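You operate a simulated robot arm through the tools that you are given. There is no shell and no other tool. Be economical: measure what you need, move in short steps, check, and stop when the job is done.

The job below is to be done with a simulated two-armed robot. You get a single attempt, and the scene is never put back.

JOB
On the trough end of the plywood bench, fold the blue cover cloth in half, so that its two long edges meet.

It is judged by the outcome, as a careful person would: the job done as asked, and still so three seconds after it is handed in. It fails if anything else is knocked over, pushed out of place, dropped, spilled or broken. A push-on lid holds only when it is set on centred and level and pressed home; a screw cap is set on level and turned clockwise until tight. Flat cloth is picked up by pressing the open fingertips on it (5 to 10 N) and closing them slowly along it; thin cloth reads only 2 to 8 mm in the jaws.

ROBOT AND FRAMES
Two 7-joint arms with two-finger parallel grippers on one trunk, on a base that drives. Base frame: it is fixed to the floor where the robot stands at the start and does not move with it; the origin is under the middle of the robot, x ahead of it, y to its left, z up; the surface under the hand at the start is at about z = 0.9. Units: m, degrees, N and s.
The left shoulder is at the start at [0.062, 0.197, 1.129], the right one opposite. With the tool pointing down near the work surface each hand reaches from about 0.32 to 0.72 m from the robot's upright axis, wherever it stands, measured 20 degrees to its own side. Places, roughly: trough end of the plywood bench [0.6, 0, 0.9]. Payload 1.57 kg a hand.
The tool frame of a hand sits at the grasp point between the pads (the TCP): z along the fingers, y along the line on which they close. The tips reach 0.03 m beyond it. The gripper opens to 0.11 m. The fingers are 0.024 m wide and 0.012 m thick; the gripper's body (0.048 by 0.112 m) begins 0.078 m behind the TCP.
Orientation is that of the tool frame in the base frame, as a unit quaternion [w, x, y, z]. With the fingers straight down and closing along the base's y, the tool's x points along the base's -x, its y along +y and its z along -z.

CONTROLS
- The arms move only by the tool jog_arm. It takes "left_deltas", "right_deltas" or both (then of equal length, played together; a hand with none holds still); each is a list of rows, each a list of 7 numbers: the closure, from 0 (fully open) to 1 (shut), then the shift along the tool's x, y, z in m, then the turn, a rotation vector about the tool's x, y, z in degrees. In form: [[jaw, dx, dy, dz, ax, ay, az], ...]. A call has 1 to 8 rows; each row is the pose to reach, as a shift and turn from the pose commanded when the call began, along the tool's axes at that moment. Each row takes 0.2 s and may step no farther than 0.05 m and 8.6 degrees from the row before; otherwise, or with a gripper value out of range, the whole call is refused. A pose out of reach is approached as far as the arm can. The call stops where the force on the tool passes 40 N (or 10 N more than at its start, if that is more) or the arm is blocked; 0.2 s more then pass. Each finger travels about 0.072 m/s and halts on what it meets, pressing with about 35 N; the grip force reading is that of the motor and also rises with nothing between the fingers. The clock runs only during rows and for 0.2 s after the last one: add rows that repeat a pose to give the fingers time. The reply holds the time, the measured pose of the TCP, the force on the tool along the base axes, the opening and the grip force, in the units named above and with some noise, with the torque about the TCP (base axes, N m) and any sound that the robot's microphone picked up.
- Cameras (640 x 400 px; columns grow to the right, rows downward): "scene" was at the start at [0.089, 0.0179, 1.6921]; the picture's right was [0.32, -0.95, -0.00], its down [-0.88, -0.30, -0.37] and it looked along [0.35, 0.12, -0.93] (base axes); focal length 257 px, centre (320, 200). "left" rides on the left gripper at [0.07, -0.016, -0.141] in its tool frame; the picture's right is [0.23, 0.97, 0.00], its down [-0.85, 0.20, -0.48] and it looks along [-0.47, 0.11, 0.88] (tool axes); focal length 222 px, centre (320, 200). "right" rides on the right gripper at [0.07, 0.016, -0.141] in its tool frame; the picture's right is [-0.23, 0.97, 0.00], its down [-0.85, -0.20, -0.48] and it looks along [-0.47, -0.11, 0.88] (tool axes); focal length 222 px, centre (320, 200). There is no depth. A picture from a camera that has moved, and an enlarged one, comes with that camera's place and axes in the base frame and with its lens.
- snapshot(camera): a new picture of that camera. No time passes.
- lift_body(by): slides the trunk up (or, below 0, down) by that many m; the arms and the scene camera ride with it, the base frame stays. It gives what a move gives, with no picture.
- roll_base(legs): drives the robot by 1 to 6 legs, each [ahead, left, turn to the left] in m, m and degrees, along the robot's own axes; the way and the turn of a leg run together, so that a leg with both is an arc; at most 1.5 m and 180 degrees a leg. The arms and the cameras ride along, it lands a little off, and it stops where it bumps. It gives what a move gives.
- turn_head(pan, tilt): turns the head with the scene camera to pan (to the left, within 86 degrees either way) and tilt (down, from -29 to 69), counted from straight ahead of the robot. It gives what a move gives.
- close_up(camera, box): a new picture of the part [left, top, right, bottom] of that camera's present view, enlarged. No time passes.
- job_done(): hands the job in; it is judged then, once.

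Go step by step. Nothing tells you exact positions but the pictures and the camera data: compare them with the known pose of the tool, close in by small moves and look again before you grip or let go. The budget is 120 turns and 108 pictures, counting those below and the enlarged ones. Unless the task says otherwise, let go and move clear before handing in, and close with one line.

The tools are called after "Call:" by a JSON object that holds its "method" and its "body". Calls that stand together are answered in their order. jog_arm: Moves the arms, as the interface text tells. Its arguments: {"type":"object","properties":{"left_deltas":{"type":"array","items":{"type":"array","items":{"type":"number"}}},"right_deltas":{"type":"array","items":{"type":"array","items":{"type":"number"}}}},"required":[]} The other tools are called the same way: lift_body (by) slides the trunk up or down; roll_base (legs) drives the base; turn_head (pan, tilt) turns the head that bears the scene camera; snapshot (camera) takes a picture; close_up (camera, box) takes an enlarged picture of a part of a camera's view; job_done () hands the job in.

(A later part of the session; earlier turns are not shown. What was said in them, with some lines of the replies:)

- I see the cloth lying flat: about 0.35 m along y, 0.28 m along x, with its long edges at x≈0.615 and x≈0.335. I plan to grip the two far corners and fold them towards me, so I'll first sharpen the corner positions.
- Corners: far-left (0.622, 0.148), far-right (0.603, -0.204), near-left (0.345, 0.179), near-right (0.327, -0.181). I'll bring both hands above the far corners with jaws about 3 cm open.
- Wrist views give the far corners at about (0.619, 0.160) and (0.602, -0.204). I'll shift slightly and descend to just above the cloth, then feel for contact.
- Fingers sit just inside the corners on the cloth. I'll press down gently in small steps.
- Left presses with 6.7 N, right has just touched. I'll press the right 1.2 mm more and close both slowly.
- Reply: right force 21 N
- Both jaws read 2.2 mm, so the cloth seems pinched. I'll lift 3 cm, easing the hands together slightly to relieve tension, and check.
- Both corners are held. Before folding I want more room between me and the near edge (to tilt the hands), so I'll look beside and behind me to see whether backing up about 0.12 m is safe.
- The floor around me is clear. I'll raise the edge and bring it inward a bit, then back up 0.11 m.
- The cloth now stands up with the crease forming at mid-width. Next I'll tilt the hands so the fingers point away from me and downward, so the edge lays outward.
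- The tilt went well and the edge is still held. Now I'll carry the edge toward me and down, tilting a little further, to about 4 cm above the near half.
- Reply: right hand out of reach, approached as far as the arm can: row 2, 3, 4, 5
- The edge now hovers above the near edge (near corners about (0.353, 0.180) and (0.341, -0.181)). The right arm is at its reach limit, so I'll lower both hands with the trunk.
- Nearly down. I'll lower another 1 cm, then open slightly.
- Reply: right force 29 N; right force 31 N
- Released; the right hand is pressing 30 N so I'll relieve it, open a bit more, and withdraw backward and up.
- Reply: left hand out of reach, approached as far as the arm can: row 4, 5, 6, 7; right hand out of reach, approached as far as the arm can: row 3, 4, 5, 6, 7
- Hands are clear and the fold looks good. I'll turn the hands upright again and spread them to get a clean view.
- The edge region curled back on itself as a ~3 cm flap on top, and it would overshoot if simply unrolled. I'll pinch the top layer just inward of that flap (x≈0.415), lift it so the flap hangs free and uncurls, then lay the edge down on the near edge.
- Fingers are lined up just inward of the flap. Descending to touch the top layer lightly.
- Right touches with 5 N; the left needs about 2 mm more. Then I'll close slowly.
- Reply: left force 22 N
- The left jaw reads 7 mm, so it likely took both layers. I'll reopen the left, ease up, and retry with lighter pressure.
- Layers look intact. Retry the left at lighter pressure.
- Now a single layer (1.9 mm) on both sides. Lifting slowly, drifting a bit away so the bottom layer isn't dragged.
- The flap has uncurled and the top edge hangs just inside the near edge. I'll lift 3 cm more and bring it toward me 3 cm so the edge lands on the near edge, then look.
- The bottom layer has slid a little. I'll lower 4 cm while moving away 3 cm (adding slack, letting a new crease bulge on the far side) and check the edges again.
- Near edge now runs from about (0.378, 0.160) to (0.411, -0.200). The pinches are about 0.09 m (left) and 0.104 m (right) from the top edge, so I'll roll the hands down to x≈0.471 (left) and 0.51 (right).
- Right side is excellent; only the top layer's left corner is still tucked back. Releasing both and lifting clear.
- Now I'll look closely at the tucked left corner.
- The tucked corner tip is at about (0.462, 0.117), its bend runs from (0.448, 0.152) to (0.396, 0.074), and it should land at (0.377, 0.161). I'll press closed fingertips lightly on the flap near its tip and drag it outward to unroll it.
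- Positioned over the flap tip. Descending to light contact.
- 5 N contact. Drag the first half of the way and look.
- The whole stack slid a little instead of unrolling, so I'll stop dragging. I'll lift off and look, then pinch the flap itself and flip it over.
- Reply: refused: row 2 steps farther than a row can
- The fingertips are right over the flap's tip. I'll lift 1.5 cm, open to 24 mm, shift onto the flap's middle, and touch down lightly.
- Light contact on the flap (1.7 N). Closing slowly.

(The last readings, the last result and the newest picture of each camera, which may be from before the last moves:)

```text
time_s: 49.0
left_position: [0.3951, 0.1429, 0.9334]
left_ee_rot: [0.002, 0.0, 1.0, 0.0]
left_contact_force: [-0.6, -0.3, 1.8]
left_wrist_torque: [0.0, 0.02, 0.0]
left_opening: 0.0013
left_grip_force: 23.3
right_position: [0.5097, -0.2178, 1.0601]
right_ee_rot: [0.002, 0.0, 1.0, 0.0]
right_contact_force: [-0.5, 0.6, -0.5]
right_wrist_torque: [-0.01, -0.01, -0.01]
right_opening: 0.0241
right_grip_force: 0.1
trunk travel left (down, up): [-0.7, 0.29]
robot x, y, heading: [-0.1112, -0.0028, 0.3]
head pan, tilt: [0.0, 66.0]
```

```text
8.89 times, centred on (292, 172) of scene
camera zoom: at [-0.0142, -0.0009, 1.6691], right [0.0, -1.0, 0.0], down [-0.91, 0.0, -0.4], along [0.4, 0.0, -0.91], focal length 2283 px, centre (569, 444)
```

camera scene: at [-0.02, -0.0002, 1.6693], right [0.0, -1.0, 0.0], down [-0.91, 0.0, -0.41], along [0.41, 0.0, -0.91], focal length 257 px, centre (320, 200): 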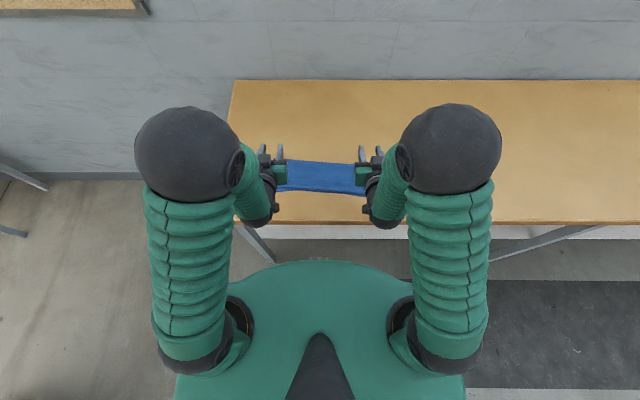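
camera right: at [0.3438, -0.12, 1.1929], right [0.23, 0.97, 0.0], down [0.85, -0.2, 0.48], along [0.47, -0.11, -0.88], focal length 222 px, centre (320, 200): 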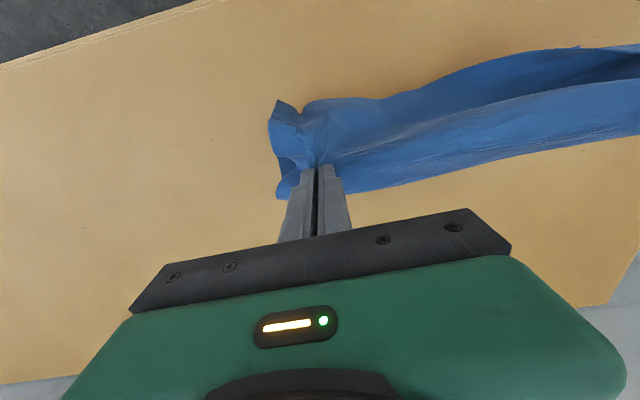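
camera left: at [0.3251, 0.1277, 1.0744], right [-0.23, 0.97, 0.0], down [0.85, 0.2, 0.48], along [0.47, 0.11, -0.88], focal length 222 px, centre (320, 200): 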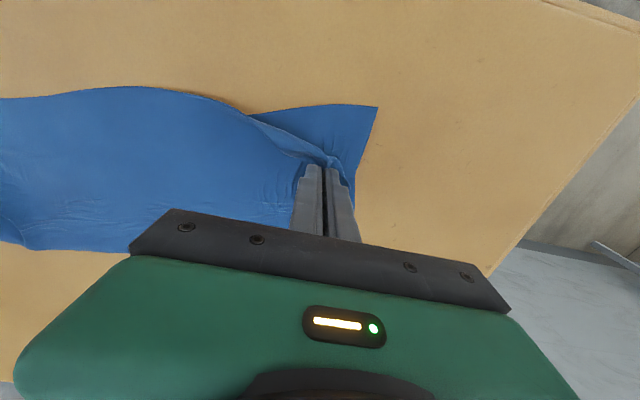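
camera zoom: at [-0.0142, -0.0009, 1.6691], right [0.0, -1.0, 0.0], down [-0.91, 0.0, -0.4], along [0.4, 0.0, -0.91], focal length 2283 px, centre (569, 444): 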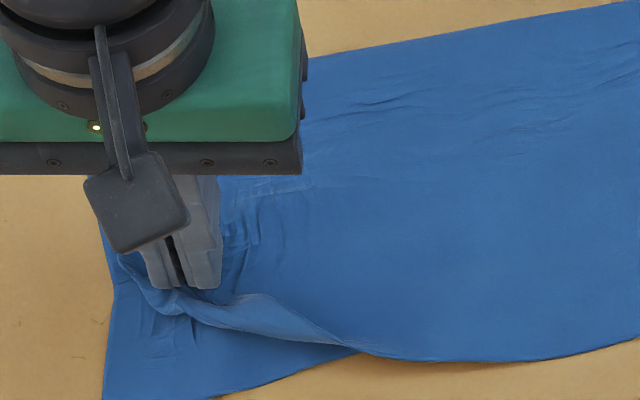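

Something thin is held (1.3 mm). Lifting 5 cm to see.

Call:
{"method": "jog_arm", "body": {"left_deltas": [[1, 0, 0, -0.008, 0, 0, 0], [1, 0, 0, -0.018, 0, 0, 0], [1, 0, 0, -0.03, 0, 0, 0], [1, 0.005, 0.002, -0.042, 0, 0, 0], [1, 0.01, 0.005, -0.05, 0, 0, 0], [1, 0.01, 0.005, -0.05, 0, 0, 0]]}}

Call:
{"method": "snapshot", "body": {"camera": "left"}}

Call:
{"method": "close_up", "body": {"camera": "scene", "box": [256, 135, 336, 205]}}

```text
time_s: 50.4
left_position: [0.3854, 0.149, 0.9834]
left_ee_rot: [0.002, 0.0, 1.0, -0.001]
left_contact_force: [-0.2, 0.2, 0.8]
left_wrist_torque: [0.01, 0.0, -0.02]
left_opening: 0.0014
left_grip_force: 23.1
right_position: [0.5103, -0.219, 1.0601]
right_ee_rot: [0.002, 0.0, 1.0, 0.0]
right_contact_force: [0.8, -1.0, 0.9]
right_wrist_torque: [-0.01, 0.03, -0.01]
right_opening: 0.0245
right_grip_force: 0.0
trunk travel left (down, up): [-0.7, 0.29]
robot x, y, heading: [-0.108, -0.0008, 0.3]
head pan, tilt: [0.0, 66.0]
```

```text
42 pictures are left
camera left: at [0.3158, 0.1331, 1.1241], right [-0.23, 0.97, 0.0], down [0.85, 0.2, 0.48], along [0.47, 0.11, -0.88], focal length 222 px, centre (320, 200)
```

left: 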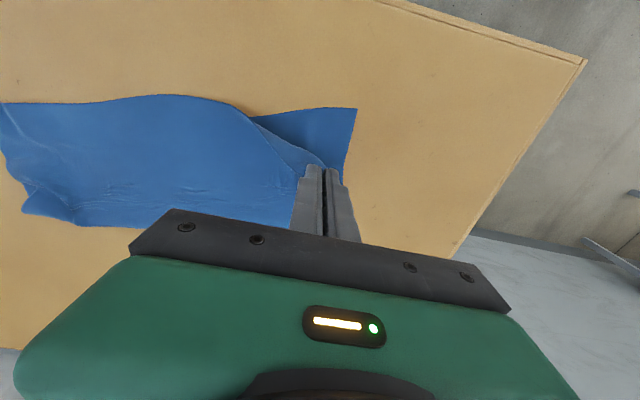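

```text
5.71 times, centred on (296, 170) of scene
camera zoom: at [-0.0136, -0.0006, 1.6691], right [0.0, -1.0, 0.0], down [-0.91, 0.0, -0.4], along [0.4, 0.0, -0.91], focal length 1468 px, centre (457, 371)
```

zoom: 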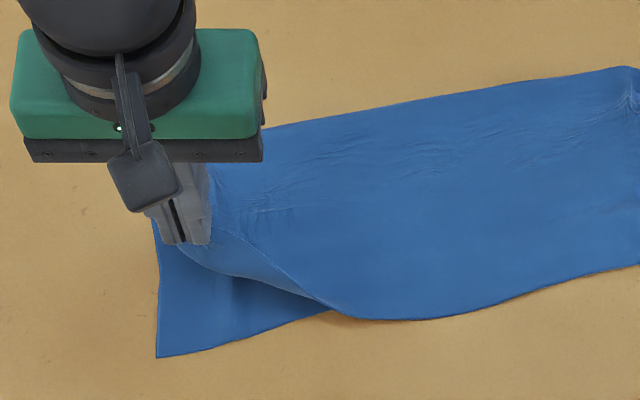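

The flap's corner is now held and lifted free. I'll carry it outward over the near-left corner (~(0.333, 0.173)) while tilting the fingers away from me so it lays outward.

Call:
{"method": "jog_arm", "body": {"left_deltas": [[1, 0.01, 0.003, 0, 0, -8.3, 0], [1, 0.022, 0.006, 0, 0, -16.6, 0], [1, 0.034, 0.009, 0.002, 0, -24.9, 0], [1, 0.046, 0.012, 0.008, 0, -33.2, 0], [1, 0.056, 0.014, 0.016, 0, -41.5, 0], [1, 0.066, 0.016, 0.024, 0, -49.8, 0], [1, 0.072, 0.018, 0.032, 0, -58, 0], [1, 0.072, 0.018, 0.032, 0, -58, 0]]}}

Call:
{"method": "snapshot", "body": {"camera": "left"}}

Call:
{"method": "close_up", "body": {"camera": "scene", "box": [256, 135, 336, 205]}}

```text
time_s: 52.2
left_position: [0.345, 0.158, 0.9258]
left_ee_rot: [0.491, 0.0, 0.871, 0.001]
left_contact_force: [2.0, -0.4, 34.6]
left_wrist_torque: [0.05, -0.75, -0.01]
left_opening: 0.0012
left_grip_force: 23.1
left hand out of reach, approached as far as the arm can: row 5, 6, 7, 8
right_position: [0.508, -0.2185, 1.0625]
right_ee_rot: [0.003, 0.0, 1.0, 0.001]
right_contact_force: [0.4, -0.6, -0.6]
right_wrist_torque: [0.01, 0.01, -0.01]
right_opening: 0.0241
right_grip_force: 0.1
trunk travel left (down, up): [-0.7, 0.29]
robot x, y, heading: [-0.1078, 0.0033, -0.2]
head pan, tilt: [0.0, 66.0]
```

```text
40 pictures are left
camera left: at [0.1892, 0.1426, 0.9399], right [-0.12, 0.97, -0.19], down [0.03, 0.2, 0.98], along [0.99, 0.11, -0.06], focal length 222 px, centre (320, 200)
```

left: 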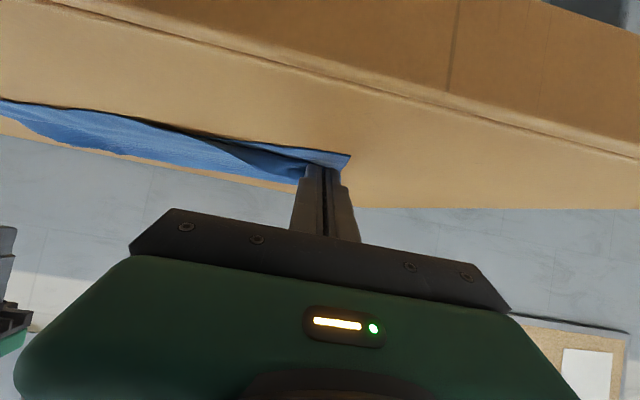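

```text
5.71 times, centred on (296, 170) of scene
camera zoom: at [-0.0192, -0.003, 1.6701], right [0.0, -1.0, 0.0], down [-0.91, 0.0, -0.41], along [0.41, 0.0, -0.91], focal length 1468 px, centre (457, 371)
```

zoom: 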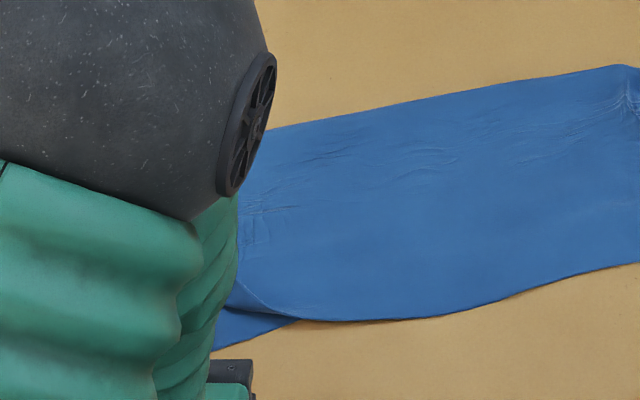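

I'm pressing too hard due to the reach limit. I'll raise the trunk 2 cm and back the base up 3 cm to carry the corner the rest of the way.

Call:
{"method": "lift_body", "body": {"by": 0.022}}

Call:
{"method": "roll_base", "body": {"legs": [[-0.03, 0, 0]]}}

Call:
{"method": "snapshot", "body": {"camera": "left"}}

```text
time_s: 52.9
left_position: [0.3451, 0.1601, 0.9442]
left_ee_rot: [0.485, 0.0, 0.874, 0.0]
left_contact_force: [-0.1, -0.8, -0.1]
left_wrist_torque: [-0.03, 0.04, 0.02]
left_opening: 0.0013
left_grip_force: 23.0
right_position: [0.5091, -0.2178, 1.083]
right_ee_rot: [0.003, 0.0, 1.0, 0.0]
right_contact_force: [0.1, 0.5, 0.4]
right_wrist_torque: [0.02, 0.01, 0.01]
right_opening: 0.0241
right_grip_force: 0.1
trunk travel left (down, up): [-0.722, 0.268]
robot x, y, heading: [-0.1124, -0.0039, 0.1]
head pan, tilt: [0.0, 66.0]
```

```text
time_s: 53.7
left_position: [0.3218, 0.1605, 0.9411]
left_ee_rot: [0.483, 0.0, 0.875, 0.0]
left_contact_force: [0.4, 0.3, 0.7]
left_wrist_torque: [-0.02, 0.05, -0.01]
left_opening: 0.0011
left_grip_force: 23.3
right_position: [0.4873, -0.2176, 1.0768]
right_ee_rot: [-0.002, 0.0, 1.0, 0.0]
right_contact_force: [0.2, -0.2, -0.5]
right_wrist_torque: [0.05, 0.03, -0.03]
right_opening: 0.0241
right_grip_force: 0.0
trunk travel left (down, up): [-0.722, 0.268]
robot x, y, heading: [-0.1393, -0.0018, -0.0]
head pan, tilt: [0.0, 66.0]
```

```text
38 pictures are left
camera left: at [0.1654, 0.144, 0.9575], right [-0.12, 0.97, -0.19], down [0.05, 0.2, 0.98], along [0.99, 0.11, -0.07], focal length 222 px, centre (320, 200)
```

left: 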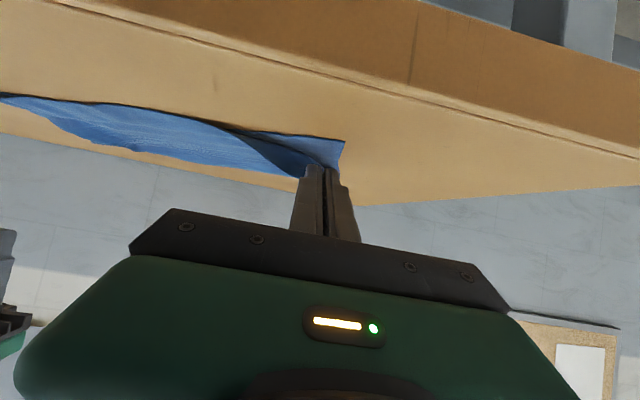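

The corner is held just above its target. Opening the jaws here.

Call:
{"method": "jog_arm", "body": {"left_deltas": [[0.9, 0, 0, 0, 0, 0, 0], [0.8, 0, 0, 0, 0, 0, 0], [0.7, 0, 0, 0, 0, 0, 0], [0.7, 0, 0, 0, 0, 0, 0]]}}

Call:
{"method": "snapshot", "body": {"camera": "left"}}

```text
time_s: 54.7
left_position: [0.3136, 0.1596, 0.9455]
left_ee_rot: [0.488, 0.001, 0.873, -0.002]
left_contact_force: [0.5, 0.1, 0.8]
left_wrist_torque: [0.0, -0.02, -0.07]
left_opening: 0.033
left_grip_force: 0.0
right_position: [0.4765, -0.2183, 1.0848]
right_ee_rot: [0.002, 0.0, 1.0, 0.0]
right_contact_force: [0.8, 0.1, -0.7]
right_wrist_torque: [0.0, 0.0, 0.04]
right_opening: 0.0244
right_grip_force: 0.1
trunk travel left (down, up): [-0.722, 0.268]
robot x, y, heading: [-0.1399, -0.0005, 0.0]
head pan, tilt: [0.0, 66.0]
```

```text
37 pictures are left
camera left: at [0.1567, 0.1438, 0.9606], right [-0.12, 0.97, -0.19], down [0.04, 0.2, 0.98], along [0.99, 0.11, -0.06], focal length 222 px, centre (320, 200)
```

left: 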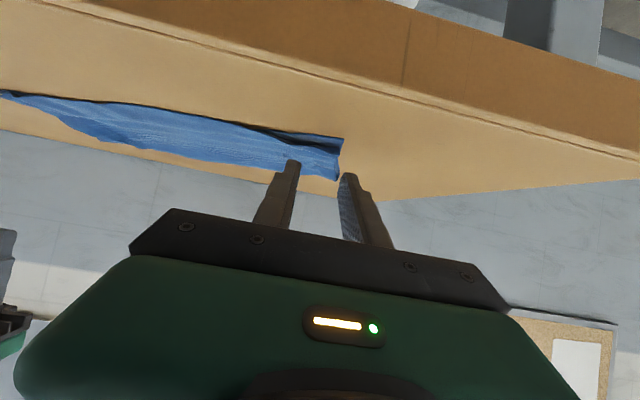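

Released; it seems to have opened out. Backing the hand straight up via the trunk and looking.

Call:
{"method": "lift_body", "body": {"by": 0.1}}

Call:
{"method": "jog_arm", "body": {"left_deltas": [[0.7, -0.01, 0.015, -0.005, 0, 8.3, 0], [0.7, -0.02, 0.03, -0.01, 0, 16.6, 0], [0.7, -0.03, 0.045, -0.015, 0, 24.9, 0], [0.7, -0.04, 0.06, -0.02, 0, 33.2, 0], [0.7, -0.05, 0.075, -0.02, 0, 41.5, 0], [0.7, -0.06, 0.09, -0.02, 0, 49.8, 0], [0.7, -0.07, 0.11, -0.02, 0, 58, 0]]}}

Call:
{"method": "close_up", "body": {"camera": "scene", "box": [240, 130, 400, 230]}}

Call:
{"method": "snapshot", "body": {"camera": "left"}}

```text
time_s: 56.1
left_position: [0.3146, 0.1604, 1.0449]
left_ee_rot: [0.487, 0.0, 0.873, 0.0]
left_contact_force: [0.1, 0.3, 0.8]
left_wrist_torque: [0.01, -0.02, -0.01]
left_opening: 0.0328
left_grip_force: 0.1
right_position: [0.4773, -0.2177, 1.1829]
right_ee_rot: [0.003, -0.001, 1.0, 0.0]
right_contact_force: [0.5, 0.3, 0.7]
right_wrist_torque: [0.02, -0.01, 0.02]
right_opening: 0.024
right_grip_force: 0.0
trunk travel left (down, up): [-0.822, 0.168]
robot x, y, heading: [-0.1368, -0.0034, 0.2]
head pan, tilt: [0.0, 66.0]
```

```text
time_s: 57.7
left_position: [0.3361, 0.2726, 1.1163]
left_ee_rot: [0.001, -0.001, 1.0, 0.0]
left_contact_force: [-0.1, 0.1, -0.4]
left_wrist_torque: [0.02, -0.01, 0.0]
left_opening: 0.033
left_grip_force: 0.1
left hand out of reach, approached as far as the arm can: row 1
right_position: [0.4781, -0.2168, 1.1818]
right_ee_rot: [0.002, 0.0, 1.0, -0.001]
right_contact_force: [-0.8, 0.0, 0.1]
right_wrist_torque: [0.02, -0.04, -0.01]
right_opening: 0.0242
right_grip_force: 0.0
trunk travel left (down, up): [-0.822, 0.168]
robot x, y, heading: [-0.1407, 0.0026, 0.2]
head pan, tilt: [0.0, 66.0]
```

```text
4.00 times, centred on (320, 180) of scene
camera zoom: at [-0.0424, 0.0015, 1.791], right [0.0, -1.0, 0.0], down [-0.92, 0.0, -0.4], along [0.4, 0.0, -0.92], focal length 1027 px, centre (320, 280)
```

zoom: 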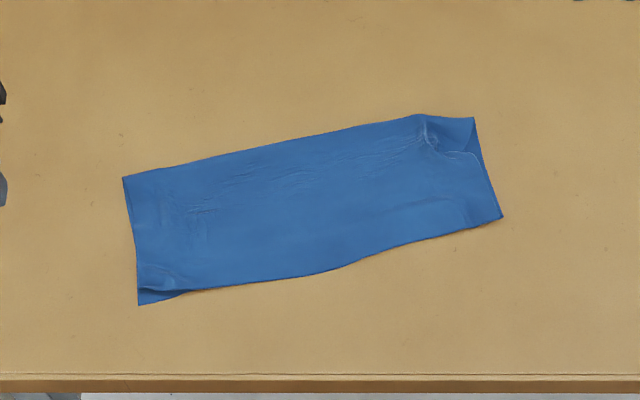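

```text
35 pictures are left
camera left: at [0.266, 0.2563, 1.2571], right [-0.23, 0.97, 0.0], down [0.85, 0.2, 0.48], along [0.47, 0.11, -0.88], focal length 222 px, centre (320, 200)
```

left: 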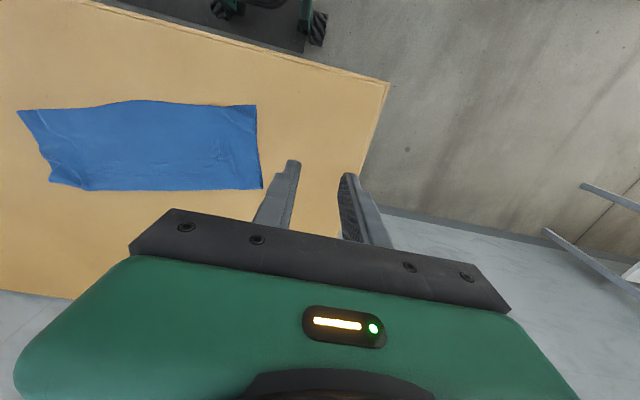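

Excellent: the corner opened out and the two long edges now nearly meet. Checking details at both ends.

Call:
{"method": "close_up", "body": {"camera": "scene", "box": [266, 168, 320, 210]}}

Call:
{"method": "close_up", "body": {"camera": "scene", "box": [320, 150, 374, 204]}}

Call:
{"method": "close_up", "body": {"camera": "left", "box": [0, 80, 280, 210]}}

Call:
{"method": "snapshot", "body": {"camera": "right"}}

```text
9.52 times, centred on (293, 189) of scene
camera zoom: at [-0.0424, 0.0015, 1.791], right [0.0, -1.0, 0.0], down [-0.92, 0.0, -0.4], along [0.4, 0.0, -0.92], focal length 2446 px, centre (577, 305)
```

zoom: 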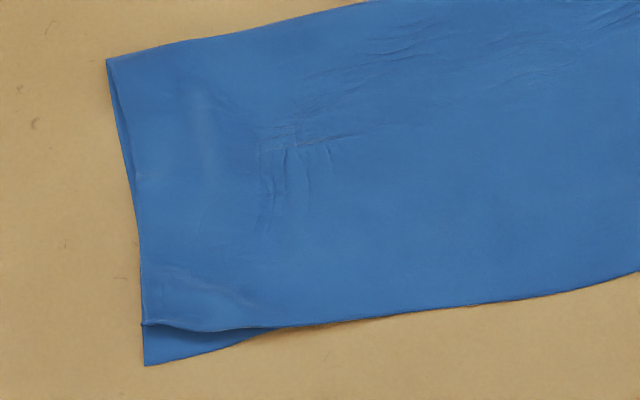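

```text
7.41 times, centred on (347, 177) of scene
camera zoom: at [-0.0424, 0.0015, 1.791], right [0.0, -1.0, 0.0], down [-0.92, 0.0, -0.4], along [0.4, 0.0, -0.92], focal length 1902 px, centre (120, 370)
```

zoom: 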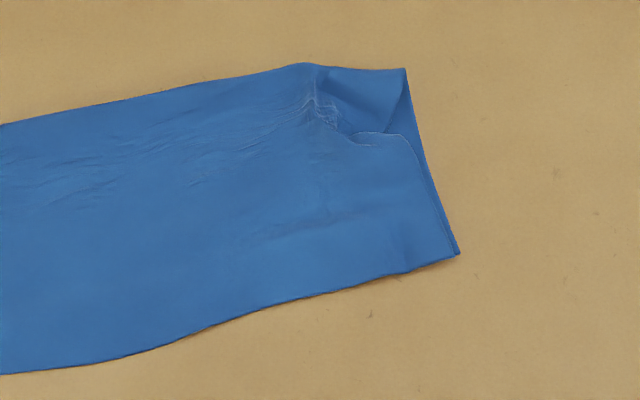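

```text
2.29 times, centred on (140, 145) of left
camera zoom: at [0.266, 0.2563, 1.2571], right [-0.23, 0.97, 0.0], down [0.85, 0.2, 0.48], along [0.47, 0.11, -0.88], focal length 508 px, centre (731, 326)
```

zoom: 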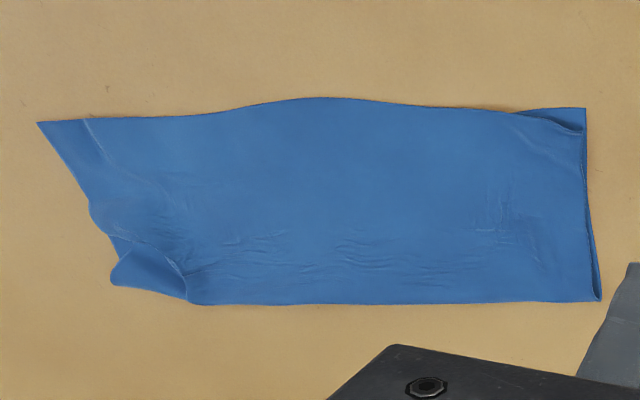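

```text
31 pictures are left
camera right: at [0.4086, -0.1988, 1.3239], right [0.23, 0.97, 0.0], down [0.85, -0.2, 0.48], along [0.47, -0.11, -0.88], focal length 222 px, centre (320, 200)
```

right: 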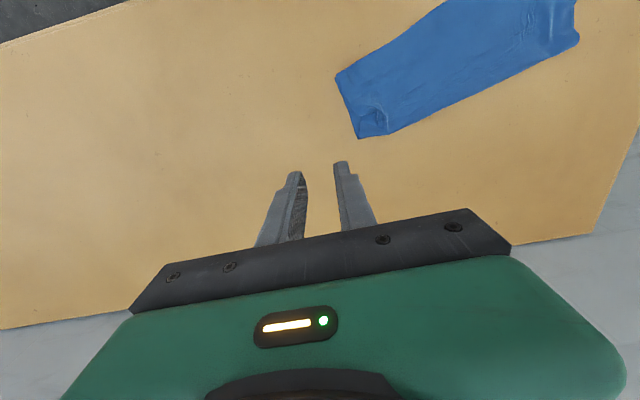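

The two long edges meet along almost their whole length; the left corner is about 1.4 cm off. Both hands are clear and nothing else was disturbed, so I'm handing in.

Call:
{"method": "job_done", "body": {}}

```text
The job is handed in.
```

The blue cloth is folded in half on the trough end of the bench, and its two long edges meet except at the left corner, where they are about 1.4 cm apart. There is also a small tuck at the right end of the crease, and the cloth now lies slightly turned from where it started.
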